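You operate a simulated robot arm through the tools that you are given. There is no shell and no other tool.

The job below is to be done with a simulated robot arm. You get a single attempt, and the scene is never put back.

Task
Vacuum the grit off the washer pull-out and push it in.
Fine: vacuum back where it stood, switched off.

It is judged by the outcome, as a careful person would: the job done as asked, and still so three seconds after it is handed in. It fails if anything else is knocked over, pushed out of place, dropped, spilled or broken.

Robot
A 7-joint arm with a two-finger parallel gripper, fixed in place. Base frame: the origin is at the foot of the arm, x ahead of it, y to its left, z up; the work surface is at about z = 0.742. Units: m, rad, N and s.
With the tool pointing down near the work surface it reaches from about 0.38 to 0.8 m from the base axis. Its first joint turns from -2.496 to 2.496 rad. Payload 3 kg.
The TCP is the grasp point between the finger pads, 0.03 m short of the fingertips. In the tool frame z runs along the fingers and y along their closing line. The gripper opens to 0.11 m. The fingers are 0.02 m wide and 0.01 m thick; the gripper's body (0.048 by 0.112 m) begins 0.055 m behind the TCP.
Orientation is told as [roll, pitch, yaw] about the base's x, y, z axes, in that order, counted from this pose: with the fingers straight down and closing along the base's y, the tool's x points along the base's -x, its y along +y and its z along -z.

Tools
- The arm moves only by the tool nudge_tool. Its argument "steps" is a list of rows, each an object of numbers (a shift or turn left out is 0, a gripper value left out holds the last): "dx", "dy", "dz": the shift along the tool's x, y, z in m; "ax", "ay", "az": the turn, a rotation vector about the tool's x, y, z in rad; "fingers": the finger opening in m, from 0 to 0.11. In form: [{"dx": .., "dy": .., "dz": .., "ax": .., "ay": .., "az": .., "fingers": ..}, ...]. A call has 1 to 20 rows; each row is the pose to reach, as a shift and turn from the pose commanded when the call began, along the tool's axes at that moment. Each row takes 0.2 s and may step no farther than 0.05 m and 0.15 rad from the row before; otherwise, or with a gripper value out of range, the whole call is refused. A pose out of reach is approached as far as the arm can. The call stops where the force on the tool passes 40 N (or 10 N more than at its start, if that is more) or the arm is blocked; 0.2 s more then pass. Each finger travels about 0.153 m/s and halts on what it meets, pressing with about 38 N; the grip force reading is that of the motor and also rises with nothing between the fingers. The clock runs only during rows and for 0.2 s after the last one: add rows that repeat a pose to give the fingers time. It gives the time, the measured TCP pose, the force on the tool (base axes), the opening and the grip force at its end, in the units of the frame above (readings bear some noise), with the torque about the TCP (base axes, N m) and any sound that the robot's microphone picked up.
- Cameras (640 x 400 px; columns grow to the right, rows downward): "scene" is fixed at [0.4004, -0.5005, 1.5491]; the picture's right is [0.99, -0.14, 0.00], its down [-0.10, -0.66, -0.75] and it looks along [0.11, 0.74, -0.67] (base axes); focal length 310 px, centre (320, 200). "wrist" rides on the gripper at [0.072, 0.017, -0.103] in the tool frame; the picture's right is [-0.23, 0.97, 0.00], its down [-0.76, -0.18, -0.62] and it looks along [-0.61, -0.14, 0.78] (tool axes); focal length 222 px, centre (320, 200). There is no depth. A picture from a camera that has moved, and an enlarged one, comes with that camera's place and axes in the base frame and with its lens.
- capture(camera): a new picture of that camera. No time passes.
- raise_lower(by): slides the trunk up (or, below 0, down) by that many m; the arm rides with it, the base frame stays. It gives what a move gives, with no picture.
- zoom(camera, box): a new picture of the part [left, top, right, bottom] of that camera's present view, enlarged. No time passes.
- job_done(): hands the job in; it is judged then, once.

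Places have to be worked out from the pictures, the camera data and where the tool is seen. Open the gripper and draw the arm clear of the work before you hand the job in, unless the task says otherwise.

The tools are called by a JSON object that holds its "fn" and its "kwargs". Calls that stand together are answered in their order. nudge_tool: Moves the arm, as the interface text tells. Its arguments: {"type":"object","properties":{"steps":{"type":"array","items":{"type":"object","properties":{"dx":{"type":"number"},"dy":{"type":"number"},"dz":{"type":"number"},"ax":{"type":"number"},"ay":{"type":"number"},"az":{"type":"number"},"fingers":{"type":"number"}}}}},"required":["steps"]} The other tools are called the same way: raise_lower (by) slides the trunk up or down; capture (camera) takes a picture; zoom (camera, box) takes an enlarged picture of a part of a camera's view; job_done () hands the job in.

At the start:

```text
t: 0.0
eef_pos: [0.3738, 0.3516, 1.0532]
orientation: [0.001, 0.0, 0.0]
wrist_force: [0.0, -0.6, 0.5]
moment: [0.0, 0.01, 0.0]
width: 0.1103
grasp_force: 0.1
trunk travel left (down, up): [-0.35, 0.14]
```

scene: 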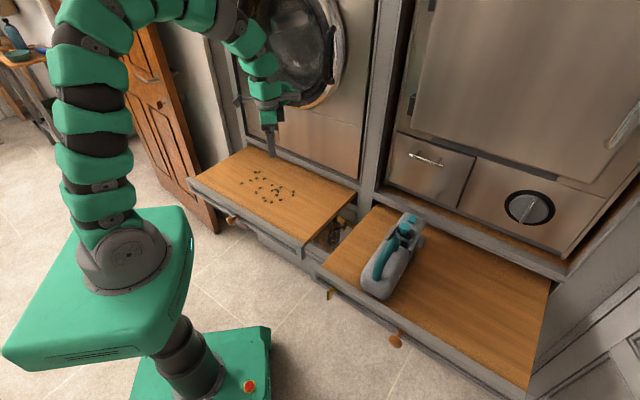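
wrist: 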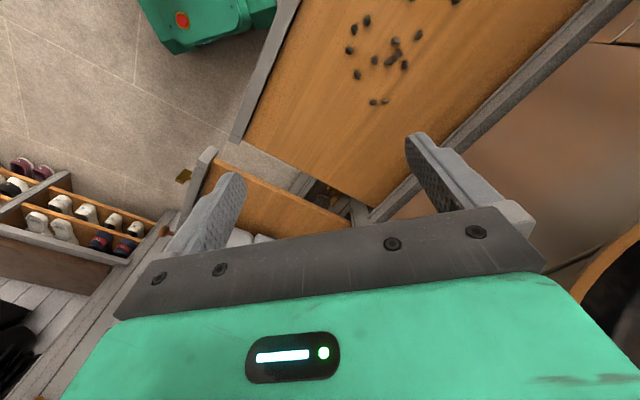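

I see two pull-out shelves: the left one with grit (under the washer), the right one with a handheld vacuum. I'll zoom in to see details.

{"fn": "zoom", "kwargs": {"camera": "scene", "box": [320, 180, 480, 320]}}

{"fn": "zoom", "kwargs": {"camera": "scene", "box": [170, 120, 370, 270]}}

{"fn": "zoom", "kwargs": {"camera": "scene", "box": [300, 180, 600, 400]}}

{"fn": "capture", "kwargs": {"camera": "wrist"}}

```text
2.86 times, centred on (400, 250) of scene
camera zoom: at [0.4004, -0.5005, 1.5491], right [0.99, -0.14, 0.0], down [-0.1, -0.66, -0.75], along [0.11, 0.74, -0.67], focal length 887 px, centre (91, 57)
```

zoom: 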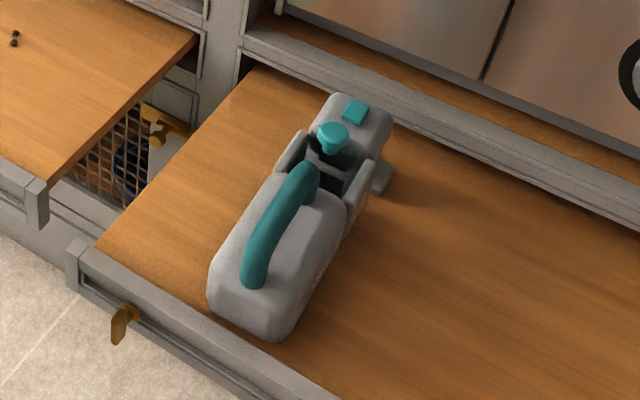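

```text
2.67 times, centred on (270, 195) of scene
camera zoom: at [0.4004, -0.5005, 1.5491], right [0.99, -0.14, 0.0], down [-0.1, -0.66, -0.75], along [0.11, 0.74, -0.67], focal length 828 px, centre (453, 213)
```

zoom: 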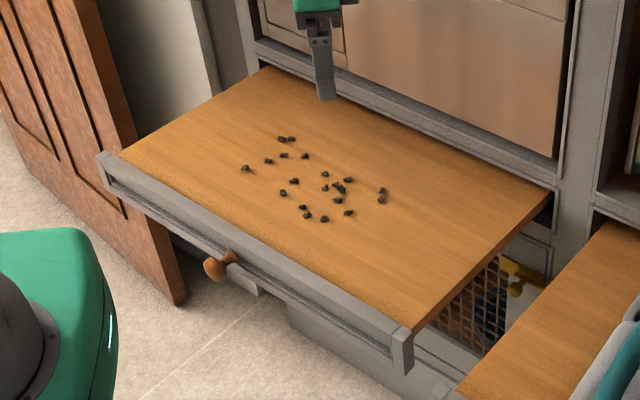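

```text
1.82 times, centred on (450, 290) of scene
camera zoom: at [0.4004, -0.5005, 1.5491], right [0.99, -0.14, 0.0], down [-0.1, -0.66, -0.75], along [0.11, 0.74, -0.67], focal length 565 px, centre (84, 36)
```

zoom: 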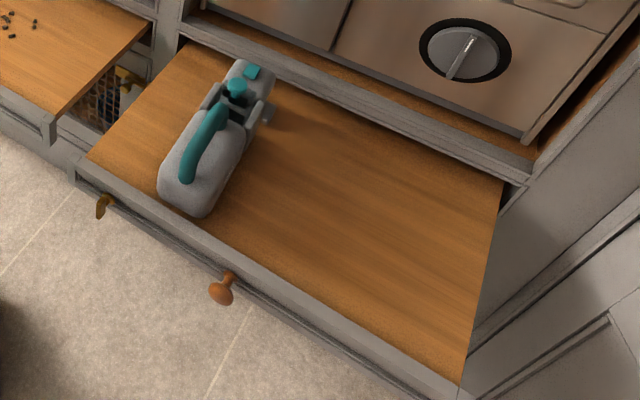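

```text
taken
camera wrist: at [0.3018, 0.3676, 1.1567], right [0.23, 0.97, 0.0], down [0.76, -0.18, 0.62], along [0.61, -0.14, -0.78], focal length 222 px, centre (320, 200)
```

wrist: 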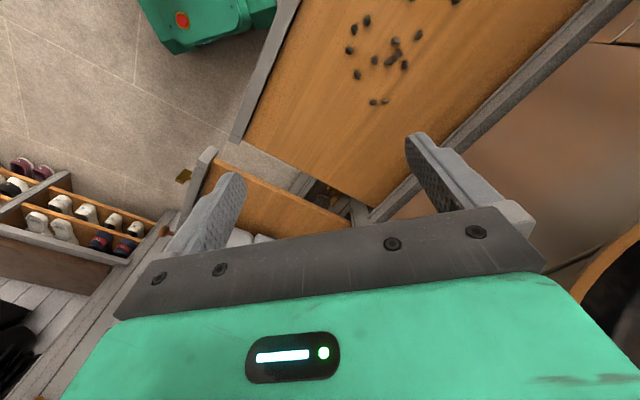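

The vacuum lies on the right pull-out at about (0.70, 0.08), nozzle end towards the cabinet; grit at about (0.34, 0.49). I'll move the gripper high above the vacuum to view it with the wrist camera.

{"fn": "nudge_tool", "kwargs": {"steps": [{"dx": -0.022, "dy": -0.03, "dz": -0.01}, {"dx": -0.044, "dy": -0.06, "dz": -0.02}, {"dx": -0.066, "dy": -0.09, "dz": -0.03}, {"dx": -0.088, "dy": -0.12, "dz": -0.04}, {"dx": -0.11, "dy": -0.15, "dz": -0.05}, {"dx": -0.132, "dy": -0.18, "dz": -0.06}, {"dx": -0.154, "dy": -0.21, "dz": -0.07}, {"dx": -0.176, "dy": -0.24, "dz": -0.07}, {"dx": -0.198, "dy": -0.27, "dz": -0.07}, {"dx": -0.22, "dy": -0.3, "dz": -0.07}]}}

{"fn": "capture", "kwargs": {"camera": "wrist"}}

{"fn": "capture", "kwargs": {"camera": "scene"}}

```text
t: 2.2
eef_pos: [0.5941, 0.0503, 1.1227]
orientation: [0.001, 0.003, 0.001]
wrist_force: [-0.8, 0.4, 0.2]
moment: [-0.07, 0.02, -0.02]
width: 0.1098
grasp_force: 0.0
trunk travel left (down, up): [-0.35, 0.14]
```

```text
taken
camera wrist: at [0.5223, 0.0669, 1.2264], right [0.23, 0.97, 0.0], down [0.76, -0.18, 0.62], along [0.6, -0.14, -0.78], focal length 222 px, centre (320, 200)
```

wrist: 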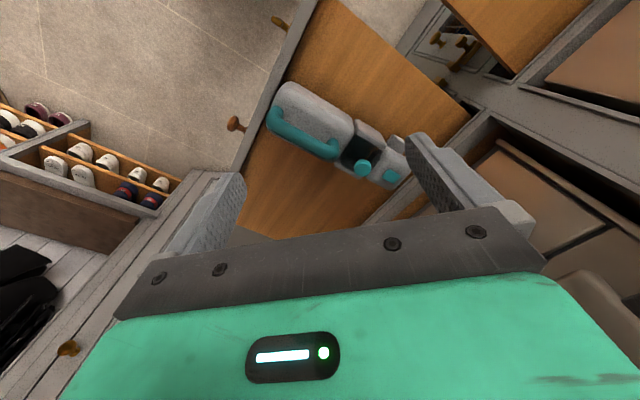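

```text
taken
```

scene: 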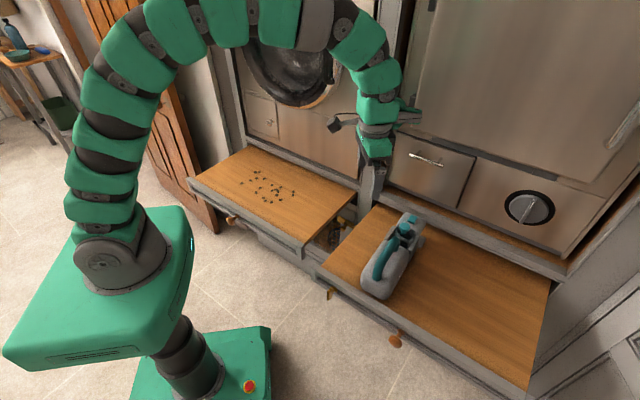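

{"fn": "zoom", "kwargs": {"camera": "wrist", "box": [250, 60, 430, 200]}}

{"fn": "zoom", "kwargs": {"camera": "wrist", "box": [380, 0, 540, 100]}}

{"fn": "zoom", "kwargs": {"camera": "scene", "box": [350, 200, 440, 310]}}

{"fn": "zoom", "kwargs": {"camera": "scene", "box": [200, 195, 340, 290]}}

```text
2.86 times, centred on (340, 130) of wrist
camera zoom: at [0.5223, 0.0669, 1.2264], right [0.23, 0.97, 0.0], down [0.76, -0.18, 0.62], along [0.6, -0.14, -0.78], focal length 635 px, centre (263, 400)
```

zoom: 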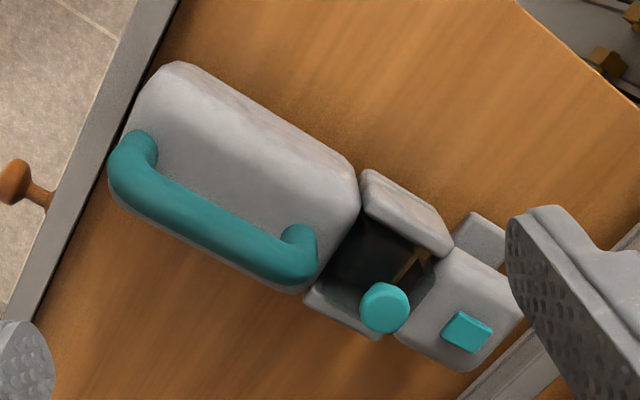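

```text
4.00 times, centred on (460, 50) of wrist
camera zoom: at [0.5223, 0.0669, 1.2264], right [0.23, 0.97, 0.0], down [0.76, -0.18, 0.62], along [0.6, -0.14, -0.78], focal length 888 px, centre (-240, 800)
```

zoom: 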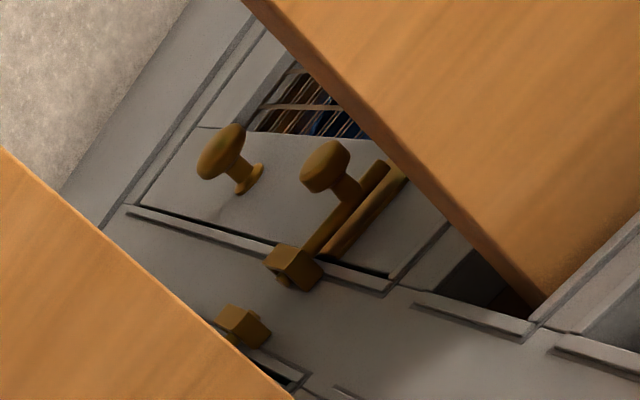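

```text
3.64 times, centred on (395, 255) of scene
camera zoom: at [0.4004, -0.5005, 1.5491], right [0.99, -0.14, 0.0], down [-0.1, -0.66, -0.75], along [0.11, 0.74, -0.67], focal length 1129 px, centre (47, 0)
```

zoom: 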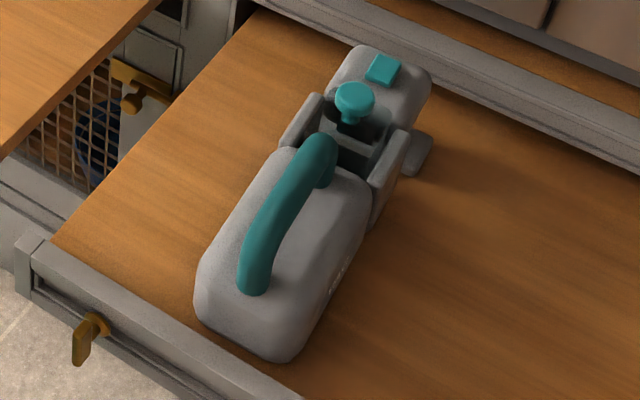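

```text
4.21 times, centred on (270, 242) of scene
camera zoom: at [0.4004, -0.5005, 1.5491], right [0.99, -0.14, 0.0], down [-0.1, -0.66, -0.75], along [0.11, 0.74, -0.67], focal length 1308 px, centre (530, 21)
```

zoom: 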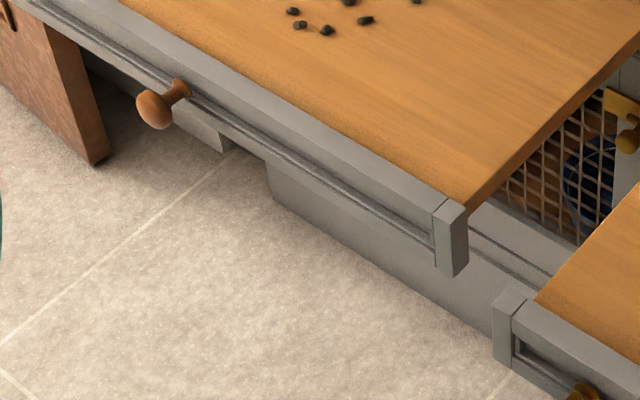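

The vacuum's axis runs at about 46° in the base frame, with a teal handle near (0.66, 0.01), a teal mushroom near (0.744, 0.097, 0.867) and a teal square button near (0.80, 0.158, 0.833). I'll turn the wrist to align with it and look closer.

{"fn": "nudge_tool", "kwargs": {"steps": [{"dx": -0.02, "dy": 0.01, "dz": 0.01, "az": -0.13}, {"dx": -0.045, "dy": 0.02, "dz": 0.025, "az": -0.26}, {"dx": -0.07, "dy": 0.03, "dz": 0.04, "az": -0.4}, {"dx": -0.09, "dy": 0.04, "dz": 0.055, "az": -0.53}, {"dx": -0.115, "dy": 0.05, "dz": 0.07, "az": -0.67}, {"dx": -0.136, "dy": 0.06, "dz": 0.08, "az": -0.8}]}}

{"fn": "capture", "kwargs": {"camera": "wrist"}}

{"fn": "zoom", "kwargs": {"camera": "wrist", "box": [220, 20, 420, 220]}}

```text
t: 3.6
eef_pos: [0.7291, 0.1107, 1.0448]
orientation: [0.0, 0.0, 0.803]
wrist_force: [-0.8, 1.2, 0.2]
moment: [0.02, -0.04, 0.0]
width: 0.1098
grasp_force: 0.0
trunk travel left (down, up): [-0.35, 0.14]
```

```text
taken
camera wrist: at [0.6676, 0.0695, 1.1473], right [-0.54, 0.84, 0.0], down [0.66, 0.42, 0.62], along [0.52, 0.34, -0.78], focal length 222 px, centre (320, 200)
```

wrist: 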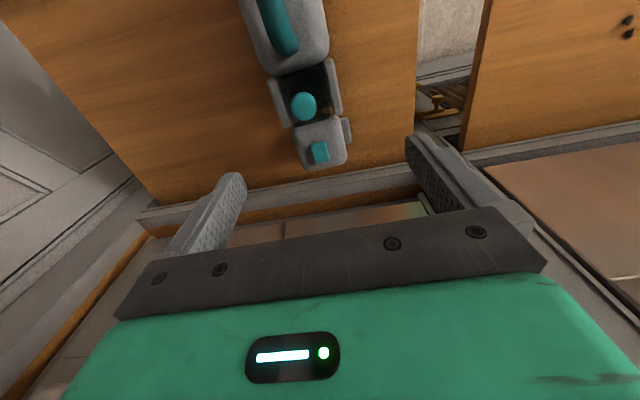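

```text
2.00 times, centred on (320, 120) of wrist
camera zoom: at [0.6676, 0.0695, 1.1473], right [-0.54, 0.84, 0.0], down [0.66, 0.42, 0.62], along [0.52, 0.34, -0.78], focal length 444 px, centre (320, 360)
```

zoom: 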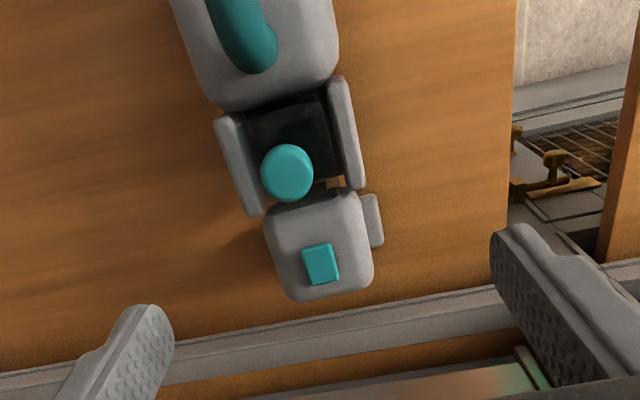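

Two candidate controls are visible. I'll zoom tightly on each to see markings.

{"fn": "zoom", "kwargs": {"camera": "wrist", "box": [280, 80, 360, 130]}}

{"fn": "zoom", "kwargs": {"camera": "wrist", "box": [285, 125, 365, 175]}}

{"fn": "zoom", "kwargs": {"camera": "scene", "box": [380, 235, 420, 275]}}

{"fn": "zoom", "kwargs": {"camera": "scene", "box": [385, 208, 433, 250]}}

```text
8.00 times, centred on (320, 105) of wrist
camera zoom: at [0.6676, 0.0695, 1.1473], right [-0.54, 0.84, 0.0], down [0.66, 0.42, 0.62], along [0.52, 0.34, -0.78], focal length 1777 px, centre (320, 960)
```

zoom: 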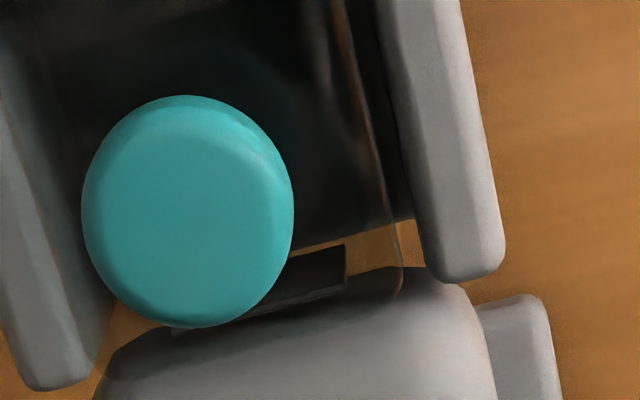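

```text
8.00 times, centred on (325, 150) of wrist
camera zoom: at [0.6676, 0.0695, 1.1473], right [-0.54, 0.84, 0.0], down [0.66, 0.42, 0.62], along [0.52, 0.34, -0.78], focal length 1777 px, centre (280, 600)
```

zoom: 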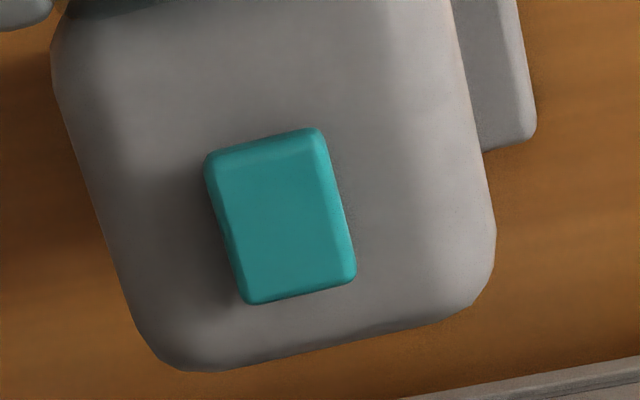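

```text
10.00 times, centred on (400, 255) of scene
camera zoom: at [0.4004, -0.5005, 1.5491], right [0.99, -0.14, 0.0], down [-0.1, -0.66, -0.75], along [0.11, 0.74, -0.67], focal length 3105 px, centre (-480, -350)
```

zoom: 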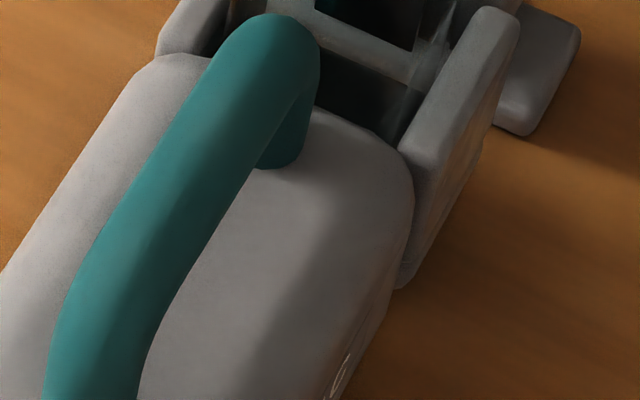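

```text
9.52 times, centred on (409, 229) of scene
camera zoom: at [0.4004, -0.5005, 1.5491], right [0.99, -0.14, 0.0], down [-0.1, -0.66, -0.75], along [0.11, 0.74, -0.67], focal length 2958 px, centre (-528, -76)
```

zoom: 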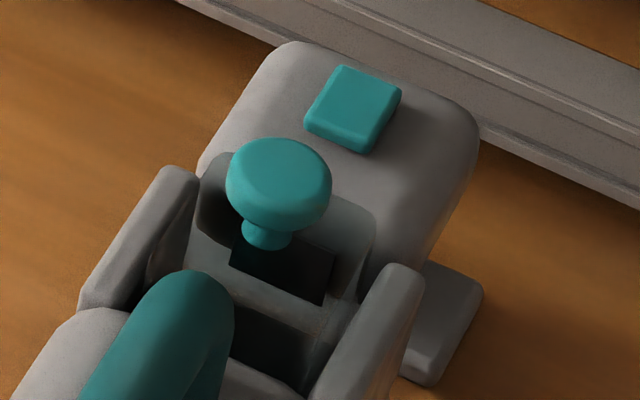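

There's a transparent dust bin with a mushroom knob and a marking on the vacuum body's right flank; I'll zoom on that marking.

{"fn": "zoom", "kwargs": {"camera": "scene", "box": [392, 262, 412, 282]}}

{"fn": "zoom", "kwargs": {"camera": "scene", "box": [360, 250, 424, 300]}}

```text
16.00 times, centred on (402, 272) of scene
camera zoom: at [0.4004, -0.5005, 1.5491], right [0.99, -0.14, 0.0], down [-0.1, -0.66, -0.75], along [0.11, 0.74, -0.67], focal length 4968 px, centre (-992, -952)
```

zoom: 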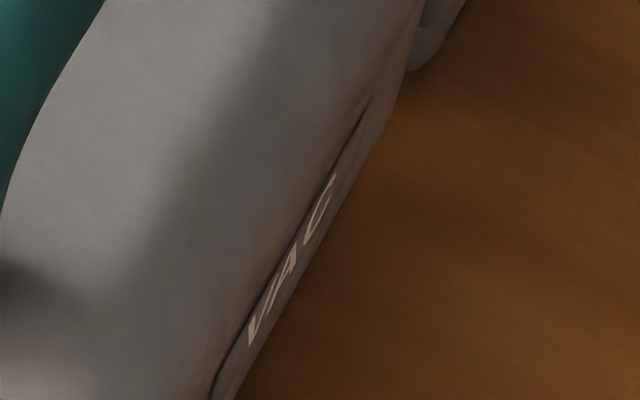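

```text
8.00 times, centred on (392, 275) of scene
camera zoom: at [0.4004, -0.5005, 1.5491], right [0.99, -0.14, 0.0], down [-0.1, -0.66, -0.75], along [0.11, 0.74, -0.67], focal length 2484 px, centre (-256, -400)
```

zoom: 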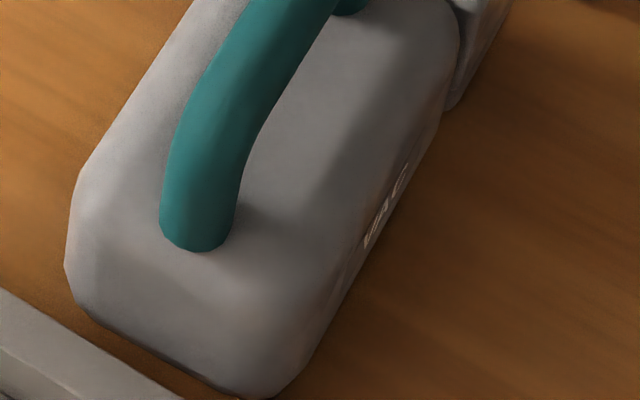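

Only "VAC" is printed on the right. I'll inspect the left flank and rear for other controls by swinging the camera to the vacuum's left side.

{"fn": "nudge_tool", "kwargs": {"steps": [{"dx": 0.01, "dy": 0.013, "dz": 0, "az": 0.14}, {"dx": 0.02, "dy": 0.026, "dz": 0, "az": 0.28}, {"dx": 0.03, "dy": 0.04, "dz": 0, "az": 0.42}, {"dx": 0.04, "dy": 0.052, "dz": 0, "az": 0.56}, {"dx": 0.05, "dy": 0.066, "dz": 0, "az": 0.7}, {"dx": 0.06, "dy": 0.08, "dz": 0, "az": 0.84}, {"dx": 0.07, "dy": 0.092, "dz": 0, "az": 0.98}, {"dx": 0.08, "dy": 0.105, "dz": 0, "az": 1.12}, {"dx": 0.09, "dy": 0.118, "dz": 0, "az": 1.26}, {"dx": 0.096, "dy": 0.128, "dz": 0, "az": 1.4}, {"dx": 0.096, "dy": 0.128, "dz": 0, "az": 1.5}]}}

{"fn": "capture", "kwargs": {"camera": "wrist"}}

```text
t: 6.0
eef_pos: [0.5712, 0.1307, 1.0456]
orientation: [0.0, -0.001, -0.701]
wrist_force: [-0.3, 0.9, 0.9]
moment: [-0.03, -0.01, 0.02]
width: 0.11
grasp_force: 0.0
trunk travel left (down, up): [-0.35, 0.14]
```

```text
taken
camera wrist: at [0.5274, 0.1904, 1.148], right [0.8, 0.6, 0.0], down [0.47, -0.63, 0.62], along [0.37, -0.5, -0.78], focal length 222 px, centre (320, 200)
```

wrist: 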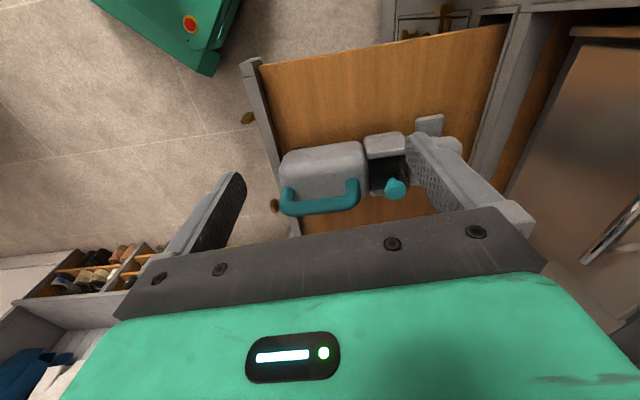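

Now I'll tilt the tool so the camera looks more horizontally at the vacuum's left flank, and lower a bit.

{"fn": "nudge_tool", "kwargs": {"steps": [{"dx": 0.01, "dz": 0.02, "ay": -0.14}, {"dx": 0.02, "dz": 0.04, "ay": -0.28}, {"dx": 0.03, "dz": 0.06, "ay": -0.42}, {"dx": 0.04, "dz": 0.08, "ay": -0.56}, {"dx": 0.05, "dz": 0.1, "ay": -0.7}]}}

{"fn": "capture", "kwargs": {"camera": "wrist"}}

{"fn": "zoom", "kwargs": {"camera": "wrist", "box": [240, 60, 480, 210]}}

```text
t: 7.2
eef_pos: [0.5327, 0.1644, 0.9432]
orientation: [-0.001, -0.702, -0.7]
wrist_force: [0.1, -0.9, 0.4]
moment: [0.04, 0.01, 0.01]
width: 0.1101
grasp_force: 0.0
trunk travel left (down, up): [-0.35, 0.14]
```

```text
taken
camera wrist: at [0.4506, 0.2541, 0.975], right [0.76, 0.63, 0.15], down [0.02, -0.25, 0.97], along [0.65, -0.73, -0.21], focal length 222 px, centre (320, 200)
```

wrist: 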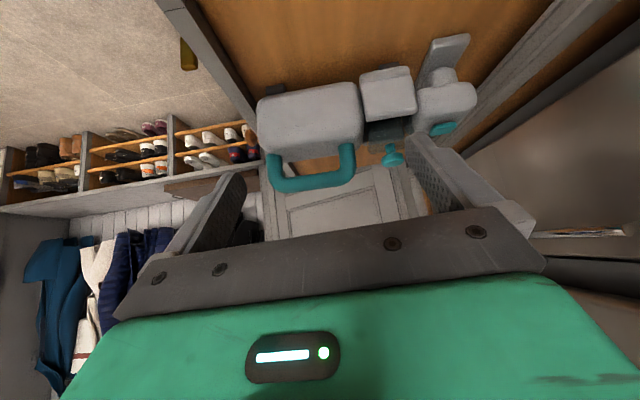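

```text
2.67 times, centred on (360, 135) of wrist
camera zoom: at [0.4506, 0.2541, 0.975], right [0.76, 0.63, 0.15], down [0.02, -0.25, 0.97], along [0.65, -0.73, -0.21], focal length 592 px, centre (213, 373)
```

zoom: 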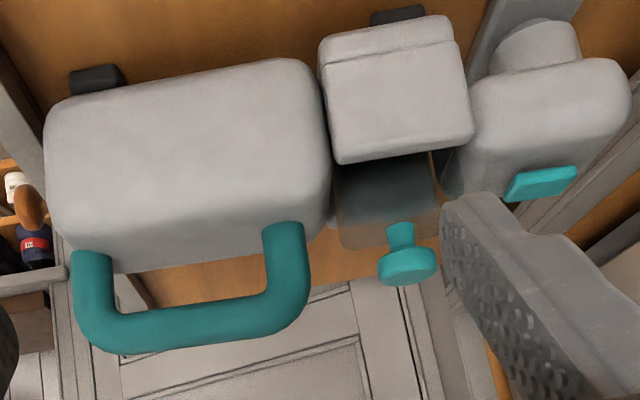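

No switch on the left flank: just the transparent bin with its lift knob (mushroom), and the flat teal button on the nose; a foot nozzle sits under the nose. I'll zoom on the nozzle area.

{"fn": "zoom", "kwargs": {"camera": "wrist", "box": [390, 20, 500, 150]}}

{"fn": "zoom", "kwargs": {"camera": "wrist", "box": [340, 80, 440, 180]}}

{"fn": "capture", "kwargs": {"camera": "scene"}}

```text
3.08 times, centred on (445, 85) of wrist
camera zoom: at [0.4506, 0.2541, 0.975], right [0.76, 0.63, 0.15], down [0.02, -0.25, 0.97], along [0.65, -0.73, -0.21], focal length 684 px, centre (-65, 554)
```

zoom: 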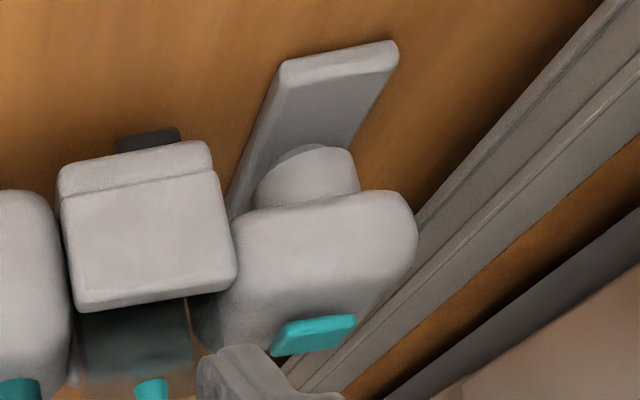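

```text
4.00 times, centred on (390, 130) of wrist
camera zoom: at [0.4506, 0.2541, 0.975], right [0.76, 0.63, 0.15], down [0.02, -0.25, 0.97], along [0.65, -0.73, -0.21], focal length 888 px, centre (40, 480)
```

zoom: 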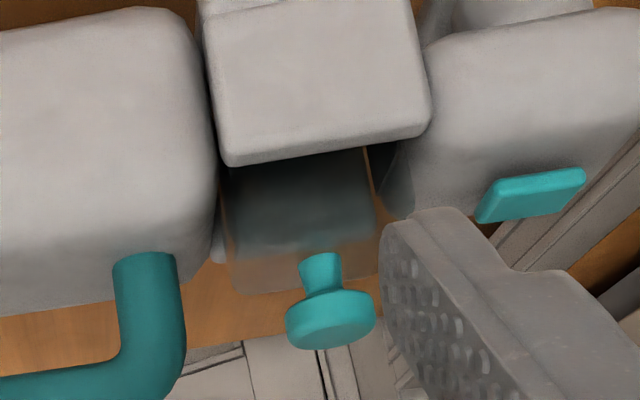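

```text
taken
```

scene: 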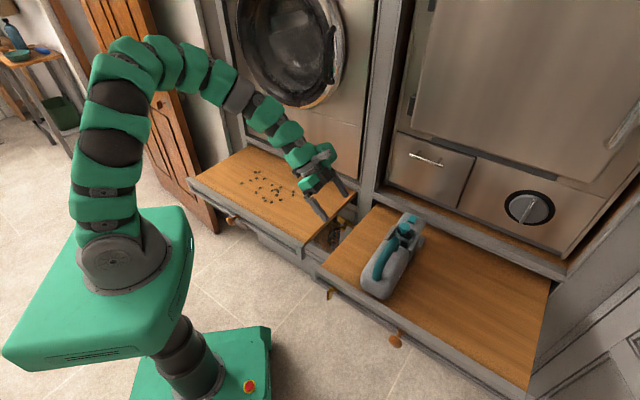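

The picture is clear: the bin's mushroom is a lift knob, so the flat teal button on the nose (≈0.80, 0.157, 0.834) is the likely switch. The nozzle foot sits beneath it, about 0.145 m wide. First I un-tilt and rise, closing the fingers.

{"fn": "nudge_tool", "kwargs": {"steps": [{"dx": -0.01, "dz": -0.012, "ay": 0.14, "fingers": 0.0}, {"dx": -0.02, "dz": -0.024, "ay": 0.28}, {"dx": -0.03, "dz": -0.036, "ay": 0.42}, {"dx": -0.04, "dz": -0.048, "ay": 0.56}, {"dx": -0.052, "dz": -0.061, "ay": 0.7}]}}

```text
t: 8.4
eef_pos: [0.5322, 0.1638, 1.0244]
orientation: [-0.002, 0.002, -0.7]
wrist_force: [0.5, 1.1, -0.4]
moment: [-0.01, -0.03, 0.01]
width: 0.0003
grasp_force: 37.9
trunk travel left (down, up): [-0.35, 0.14]
```

Now I move above the button with the yaw aligned to the vacuum's axis.

{"fn": "nudge_tool", "kwargs": {"steps": [{"dx": -0.02, "dy": 0.016, "dz": 0.0, "az": -0.14}, {"dx": -0.04, "dy": 0.032, "dz": 0.0, "az": -0.28}, {"dx": -0.06, "dy": 0.048, "dz": 0.0, "az": -0.42}, {"dx": -0.08, "dy": 0.064, "dz": 0.0, "az": -0.56}, {"dx": -0.1, "dy": 0.08, "dz": 0.0, "az": -0.7}, {"dx": -0.12, "dy": 0.096, "dz": 0.0, "az": -0.84}, {"dx": -0.14, "dy": 0.112, "dz": 0.0, "az": -0.98}, {"dx": -0.16, "dy": 0.128, "dz": 0.0, "az": -1.12}, {"dx": -0.18, "dy": 0.144, "dz": 0.0, "az": -1.26}, {"dx": -0.2, "dy": 0.16, "dz": 0.02, "az": -1.4}, {"dx": -0.2095, "dy": 0.1672, "dz": 0.05, "az": -1.5}, {"dx": -0.2095, "dy": 0.1672, "dz": 0.08, "az": -1.5}]}}

{"fn": "capture", "kwargs": {"camera": "wrist"}}

{"fn": "zoom", "kwargs": {"camera": "scene", "box": [350, 150, 460, 300]}}

```text
t: 11.0
eef_pos: [0.7801, 0.1489, 0.9618]
orientation: [0.0, -0.001, 0.799]
wrist_force: [-0.8, -0.1, 0.2]
moment: [-0.06, 0.01, 0.02]
width: 0.0
grasp_force: 37.3
out of reach, approached as far as the arm can: row 10, 11, 12
trunk travel left (down, up): [-0.35, 0.14]
```

```text
taken
camera wrist: at [0.7188, 0.1071, 1.0645], right [-0.54, 0.84, 0.0], down [0.66, 0.42, 0.62], along [0.52, 0.34, -0.78], focal length 222 px, centre (320, 200)
```

wrist: 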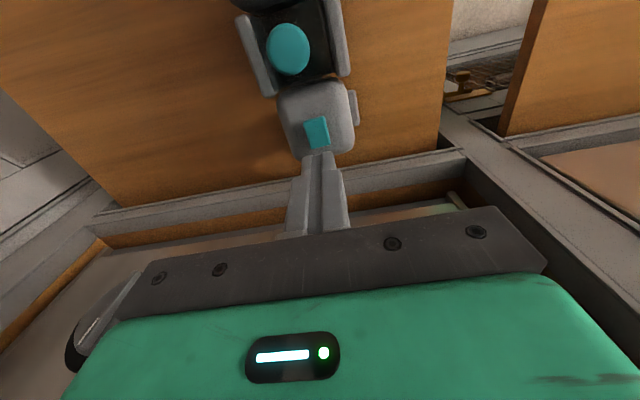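

```text
2.67 times, centred on (405, 225) of scene
camera zoom: at [0.4004, -0.5005, 1.5491], right [0.99, -0.14, 0.0], down [-0.1, -0.66, -0.75], along [0.11, 0.74, -0.67], focal length 828 px, centre (93, 133)
```

zoom: 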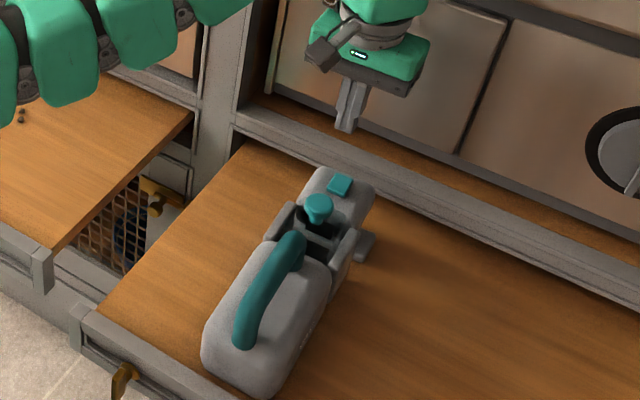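

Straight down stops short at radius 0.794; I'll tilt the fingers outward to get the extra reach, checking where the commanded pose ends up.

{"fn": "nudge_tool", "kwargs": {"steps": [{"ay": -0.14}, {"ay": -0.28}, {"ay": -0.4}, {"ay": -0.4}]}}

{"fn": "capture", "kwargs": {"camera": "wrist"}}

```text
t: 12.0
eef_pos: [0.7788, 0.1463, 0.9598]
orientation: [0.003, -0.401, 0.799]
wrist_force: [-0.1, -2.2, -0.2]
moment: [0.15, 0.03, 0.02]
width: 0.0001
grasp_force: 37.8
trunk travel left (down, up): [-0.35, 0.14]
```

```text
taken
camera wrist: at [0.6936, 0.0804, 1.0275], right [-0.55, 0.83, 0.09], down [0.45, 0.2, 0.87], along [0.7, 0.52, -0.48], focal length 222 px, centre (320, 200)
```

wrist: 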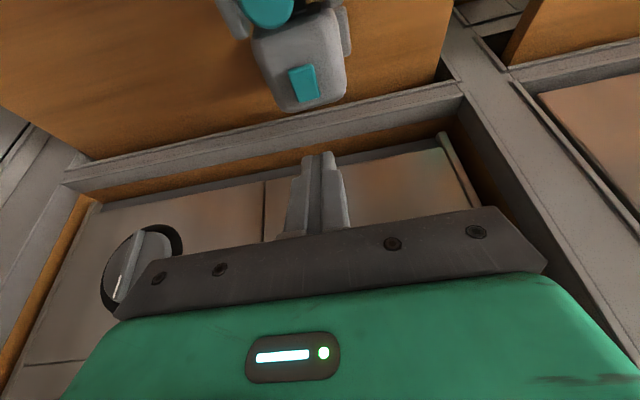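

Tilting works. Moving to a hover about 3 cm above the button.

{"fn": "nudge_tool", "kwargs": {"steps": [{"dx": 0.0024, "dy": -0.0042, "dz": 0.031}, {"dx": 0.0047, "dy": -0.0084, "dz": 0.0631}]}}

{"fn": "capture", "kwargs": {"camera": "wrist"}}

{"fn": "zoom", "kwargs": {"camera": "scene", "box": [370, 170, 450, 250]}}

```text
t: 12.6
eef_pos: [0.7987, 0.1582, 0.9]
orientation: [-0.001, -0.402, 0.802]
wrist_force: [-0.4, 0.2, 0.0]
moment: [0.02, 0.0, 0.02]
width: 0.0
grasp_force: 37.7
trunk travel left (down, up): [-0.35, 0.14]
```

```text
taken
camera wrist: at [0.7135, 0.0913, 0.9672], right [-0.55, 0.83, 0.09], down [0.45, 0.21, 0.87], along [0.7, 0.52, -0.48], focal length 222 px, centre (320, 200)
```

wrist: 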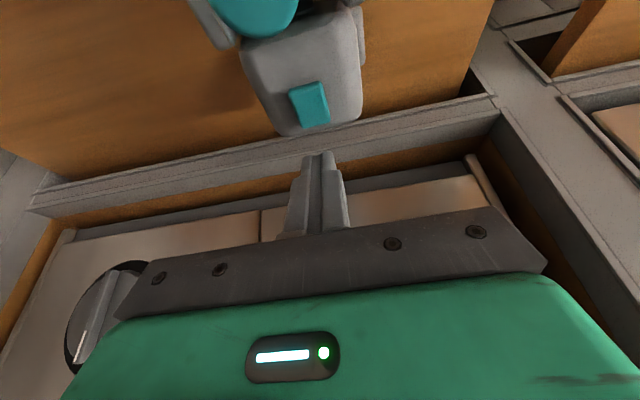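

```text
5.00 times, centred on (410, 210) of scene
camera zoom: at [0.4004, -0.5005, 1.5491], right [0.99, -0.14, 0.0], down [-0.1, -0.66, -0.75], along [0.11, 0.74, -0.67], focal length 1553 px, centre (-130, 150)
```

zoom: 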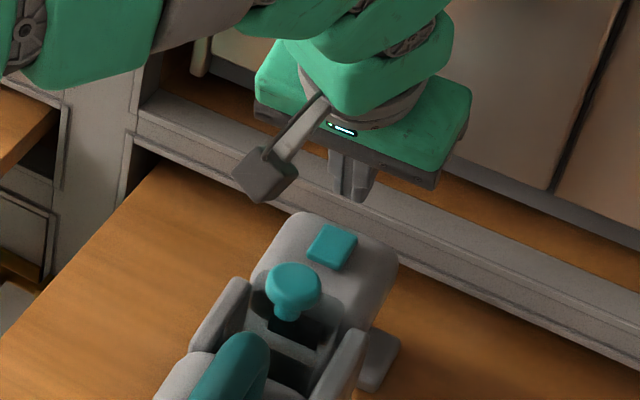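

Button is right beneath the fingertips. Descending gently to contact and press in small steps.

{"fn": "nudge_tool", "kwargs": {"steps": [{"dx": 0.0098, "dy": -0.002, "dz": 0.0175}, {"dx": 0.0137, "dy": -0.002, "dz": 0.0267}, {"dx": 0.0153, "dy": -0.002, "dz": 0.0304}, {"dx": 0.0165, "dy": -0.002, "dz": 0.0331}]}}

```text
t: 13.6
eef_pos: [0.8003, 0.1522, 0.8623]
orientation: [0.0, -0.4, 0.8]
wrist_force: [-1.3, -1.3, 3.4]
moment: [0.02, 0.04, -0.02]
width: 0.0
grasp_force: 37.8
trunk travel left (down, up): [-0.35, 0.14]
```

Light contact (3.4 N). I'll press a few millimetres further.

{"fn": "nudge_tool", "kwargs": {"steps": [{"dx": 0.0004, "dz": 0.0009}, {"dx": 0.0008, "dz": 0.0018}, {"dx": 0.0012, "dz": 0.0028}]}}

```text
t: 14.4
eef_pos: [0.7993, 0.1518, 0.8616]
orientation: [-0.001, -0.401, 0.8]
wrist_force: [3.9, 1.2, 10.3]
moment: [0.08, -0.11, 0.04]
width: 0.0
grasp_force: 37.8
trunk travel left (down, up): [-0.35, 0.14]
```

10 N and no sound yet; pressing a bit harder.

{"fn": "nudge_tool", "kwargs": {"steps": [{"dx": 0.0004, "dz": 0.0009}, {"dx": 0.0008, "dz": 0.0018}, {"dx": 0.0012, "dz": 0.0028}]}}

{"fn": "zoom", "kwargs": {"camera": "wrist", "box": [240, 20, 400, 180]}}

{"fn": "zoom", "kwargs": {"camera": "scene", "box": [370, 190, 450, 250]}}

```text
t: 15.2
eef_pos: [0.7981, 0.152, 0.8587]
orientation: [-0.003, -0.401, 0.8]
wrist_force: [1.0, -0.2, 18.9]
moment: [0.0, -0.02, 0.01]
width: 0.0003
grasp_force: 37.7
trunk travel left (down, up): [-0.35, 0.14]
```

```text
2.50 times, centred on (320, 100) of wrist
camera zoom: at [0.713, 0.0864, 0.9254], right [-0.55, 0.83, 0.09], down [0.45, 0.21, 0.87], along [0.7, 0.52, -0.48], focal length 555 px, centre (320, 450)
```

zoom: 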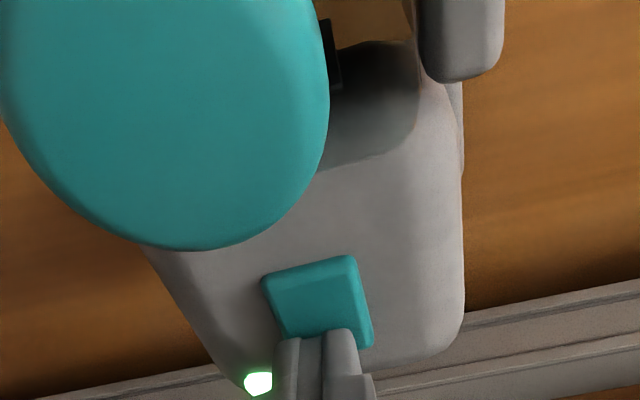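

```text
6.67 times, centred on (410, 220) of scene
camera zoom: at [0.4004, -0.5005, 1.5491], right [0.99, -0.14, 0.0], down [-0.1, -0.66, -0.75], along [0.11, 0.74, -0.67], focal length 2070 px, centre (-280, 67)
```

zoom: 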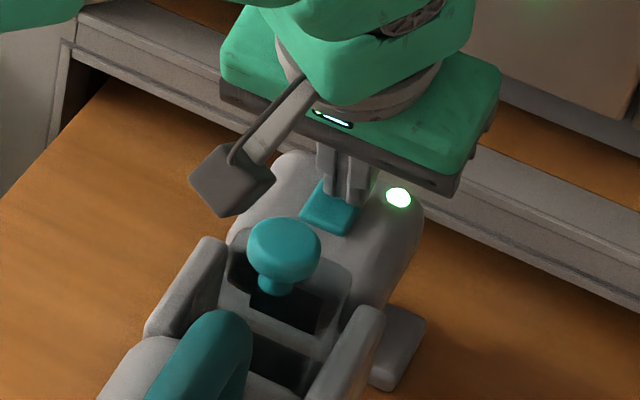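

A green indicator lit on the nose – the button is the switch. I'll back off straight up and check that it stays lit.

{"fn": "nudge_tool", "kwargs": {"steps": [{"dx": -0.004, "dz": -0.0092}, {"dx": -0.0117, "dz": -0.0276}, {"dx": -0.0234, "dz": -0.0552}]}}

{"fn": "zoom", "kwargs": {"camera": "scene", "box": [350, 190, 450, 300]}}

{"fn": "capture", "kwargs": {"camera": "wrist"}}

```text
t: 16.0
eef_pos: [0.7984, 0.1514, 0.9185]
orientation: [0.001, -0.399, 0.801]
wrist_force: [0.3, 0.5, -0.3]
moment: [-0.03, -0.01, -0.02]
width: 0.0001
grasp_force: 37.4
trunk travel left (down, up): [-0.35, 0.14]
```

```text
3.64 times, centred on (400, 245) of scene
camera zoom: at [0.4004, -0.5005, 1.5491], right [0.99, -0.14, 0.0], down [-0.1, -0.66, -0.75], along [0.11, 0.74, -0.67], focal length 1129 px, centre (29, 36)
```

zoom: 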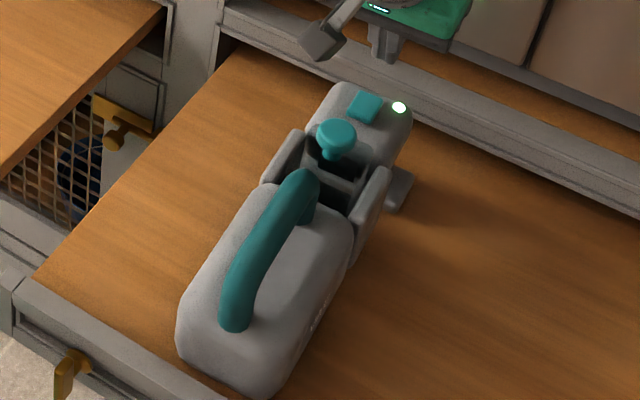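

```text
taken
camera wrist: at [0.7133, 0.0866, 0.9846], right [-0.55, 0.83, 0.09], down [0.45, 0.21, 0.87], along [0.7, 0.52, -0.48], focal length 222 px, centre (320, 200)
```

wrist: 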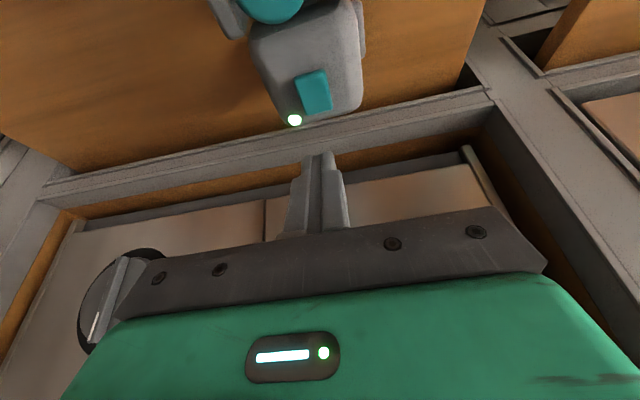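

The LED stays lit. Now I go up, back and un-tilt to hover above the handle centre (0.66, 0.01), opening the fingers to 0.07.

{"fn": "nudge_tool", "kwargs": {"steps": [{"dx": -0.0136, "dz": -0.032}, {"dx": -0.0273, "dz": -0.0645, "fingers": 0.07}, {"dx": 0.0083, "dy": 0.0001, "dz": -0.0817, "ay": 0.08}, {"dx": 0.0439, "dy": 0.0002, "dz": -0.0989, "ay": 0.16}, {"dx": 0.0796, "dy": 0.0003, "dz": -0.1162, "ay": 0.24}, {"dx": 0.1152, "dy": 0.0004, "dz": -0.1334, "ay": 0.32}, {"dx": 0.1508, "dy": 0.0005, "dz": -0.1506, "ay": 0.4}]}}

{"fn": "capture", "kwargs": {"camera": "wrist"}}

{"fn": "capture", "kwargs": {"camera": "scene"}}

{"fn": "zoom", "kwargs": {"camera": "scene", "box": [350, 200, 440, 310]}}

```text
t: 17.6
eef_pos: [0.6606, 0.0113, 0.9989]
orientation: [0.0, 0.003, 0.801]
wrist_force: [0.9, 0.0, -0.7]
moment: [-0.05, 0.01, -0.05]
width: 0.0702
grasp_force: 0.0
trunk travel left (down, up): [-0.35, 0.14]
```

```text
taken
camera wrist: at [0.599, -0.0287, 1.1026], right [-0.54, 0.84, 0.0], down [0.66, 0.42, 0.62], along [0.52, 0.34, -0.78], focal length 222 px, centre (320, 200)
```

wrist: 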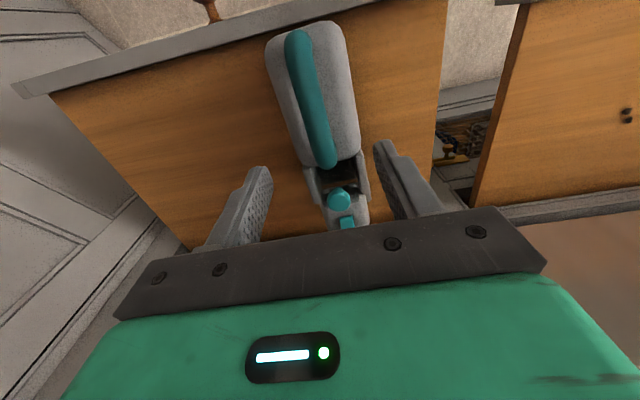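

```text
taken
```

scene: 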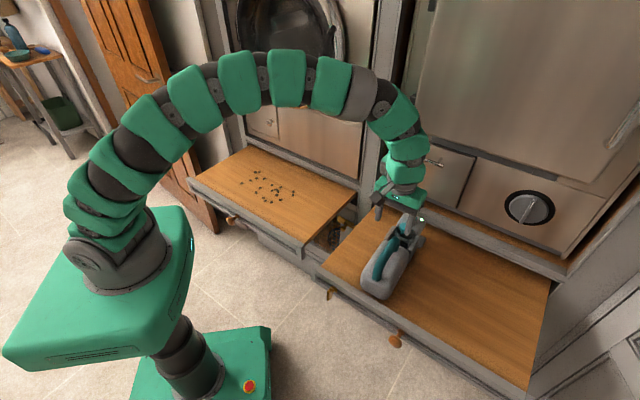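

```text
3.64 times, centred on (395, 255) of scene
camera zoom: at [0.4004, -0.5005, 1.5491], right [0.99, -0.14, 0.0], down [-0.1, -0.66, -0.75], along [0.11, 0.74, -0.67], focal length 1129 px, centre (47, 0)
```

zoom: 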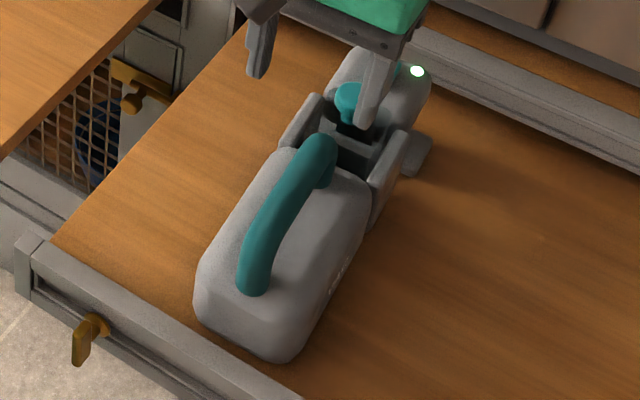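

The handle is aligned with the fingers within ~2 mm. Descending to the bar (z≈0.877), 2 cm forward of the handle centre, nearer the centre of mass.

{"fn": "nudge_tool", "kwargs": {"steps": [{"dx": -0.0145, "dy": -0.002, "dz": 0.03, "az": -0.01}, {"dx": -0.0195, "dy": -0.002, "dz": 0.06, "az": -0.01}, {"dx": -0.0195, "dy": -0.002, "dz": 0.09, "az": -0.01}, {"dx": -0.0195, "dy": -0.002, "dz": 0.108, "az": -0.01}, {"dx": -0.0195, "dy": -0.002, "dz": 0.122, "az": -0.01}]}}

{"fn": "capture", "kwargs": {"camera": "wrist"}}

{"fn": "zoom", "kwargs": {"camera": "scene", "box": [350, 180, 450, 310]}}

```text
t: 18.8
eef_pos: [0.6752, 0.025, 0.8758]
orientation: [0.001, 0.002, 0.81]
wrist_force: [1.2, 1.1, 0.8]
moment: [0.0, -0.02, 0.01]
width: 0.07
grasp_force: 0.1
trunk travel left (down, up): [-0.35, 0.14]
```

```text
taken
camera wrist: at [0.6147, -0.0166, 0.9788], right [-0.55, 0.84, 0.0], down [0.65, 0.43, 0.62], along [0.52, 0.34, -0.78], focal length 222 px, centre (320, 200)
```

wrist: 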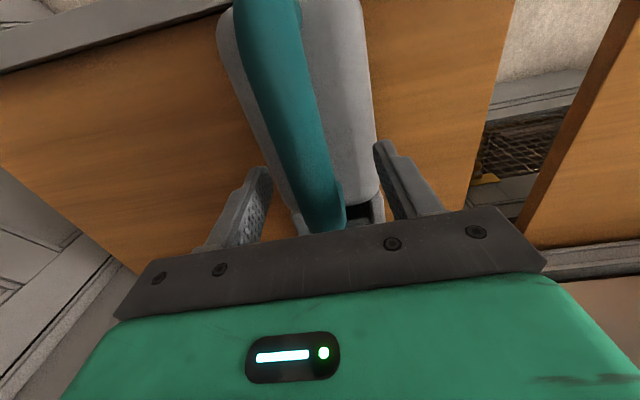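

```text
3.08 times, centred on (400, 245) of scene
camera zoom: at [0.4004, -0.5005, 1.5491], right [0.99, -0.14, 0.0], down [-0.1, -0.66, -0.75], along [0.11, 0.74, -0.67], focal length 956 px, centre (74, 62)
```

zoom: 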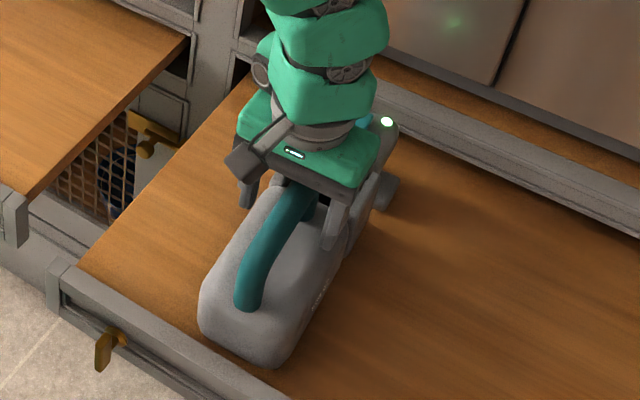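

Fingers straddle the bar. Closing the grip.

{"fn": "nudge_tool", "kwargs": {"steps": [{"fingers": 0.03}, {"fingers": 0.0}, {"fingers": 0.0}, {"fingers": 0.0}]}}

```text
t: 19.8
eef_pos: [0.6756, 0.0241, 0.8765]
orientation: [0.003, 0.0, 0.809]
wrist_force: [-2.3, -0.1, 0.2]
moment: [-0.01, 0.1, 0.24]
width: 0.0243
grasp_force: 37.7
trunk travel left (down, up): [-0.35, 0.14]
```

Gripped (width 0.024). Lifting a little and checking the load.

{"fn": "nudge_tool", "kwargs": {"steps": [{"dz": -0.01, "fingers": 0.0}, {"dz": -0.02}, {"dz": -0.03}, {"dz": -0.03}]}}

{"fn": "zoom", "kwargs": {"camera": "scene", "box": [350, 180, 450, 310]}}

{"fn": "capture", "kwargs": {"camera": "wrist"}}

```text
t: 20.8
eef_pos: [0.6765, 0.026, 0.9064]
orientation: [0.002, 0.002, 0.812]
wrist_force: [-0.4, 0.1, -2.1]
moment: [-0.22, 0.24, 0.01]
width: 0.0246
grasp_force: 38.1
trunk travel left (down, up): [-0.35, 0.14]
```

```text
3.08 times, centred on (400, 245) of scene
camera zoom: at [0.4004, -0.5005, 1.5491], right [0.99, -0.14, 0.0], down [-0.1, -0.66, -0.75], along [0.11, 0.74, -0.67], focal length 956 px, centre (74, 62)
```

zoom: 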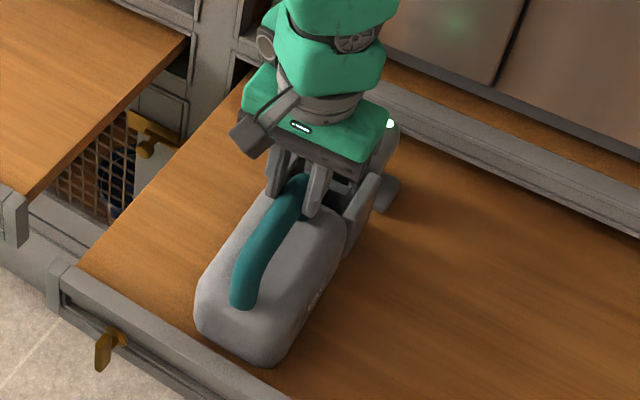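

```text
taken
camera wrist: at [0.6153, -0.0162, 1.0089], right [-0.55, 0.84, 0.0], down [0.65, 0.43, 0.62], along [0.52, 0.34, -0.78], focal length 222 px, centre (320, 200)
```

wrist: 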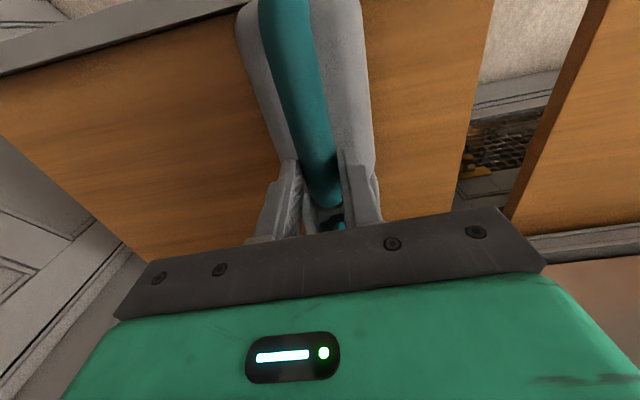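

The reading suggests the bar may have slipped in the fingers. Zooming to check the actual state before doing anything else.

{"fn": "zoom", "kwargs": {"camera": "scene", "box": [370, 215, 430, 265]}}

{"fn": "zoom", "kwargs": {"camera": "scene", "box": [350, 200, 440, 310]}}

{"fn": "zoom", "kwargs": {"camera": "wrist", "box": [230, 80, 410, 240]}}

```text
8.00 times, centred on (400, 240) of scene
camera zoom: at [0.4004, -0.5005, 1.5491], right [0.99, -0.14, 0.0], down [-0.1, -0.66, -0.75], along [0.11, 0.74, -0.67], focal length 2484 px, centre (-320, -120)
```

zoom: 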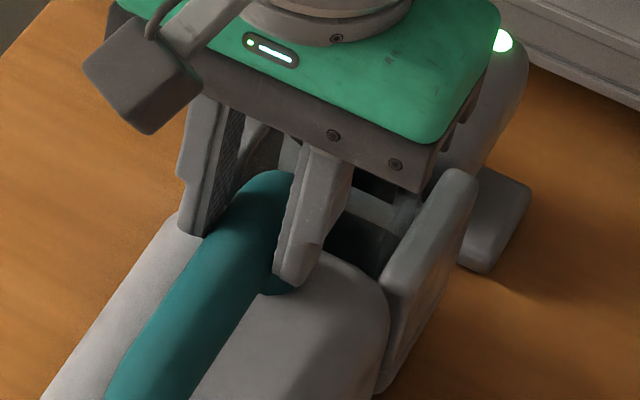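

```text
3.64 times, centred on (395, 255) of scene
camera zoom: at [0.4004, -0.5005, 1.5491], right [0.99, -0.14, 0.0], down [-0.1, -0.66, -0.75], along [0.11, 0.74, -0.67], focal length 1129 px, centre (47, 0)
```

zoom: 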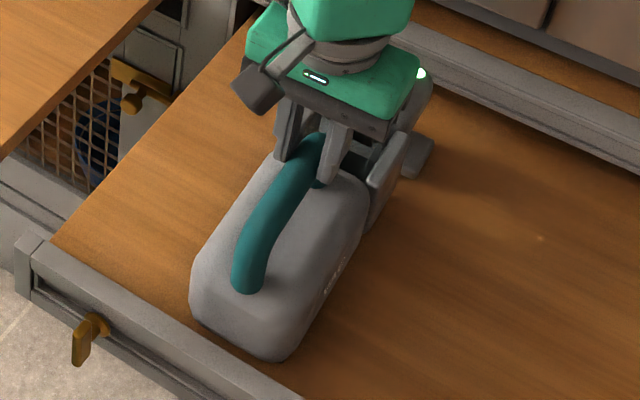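

```text
2.50 times, centred on (320, 160) of wrist
camera zoom: at [0.6153, -0.0162, 1.0089], right [-0.55, 0.84, 0.0], down [0.65, 0.43, 0.62], along [0.52, 0.34, -0.78], focal length 555 px, centre (320, 300)
```

zoom: 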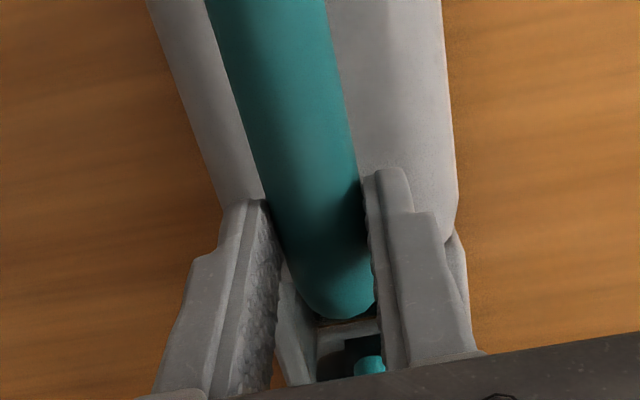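

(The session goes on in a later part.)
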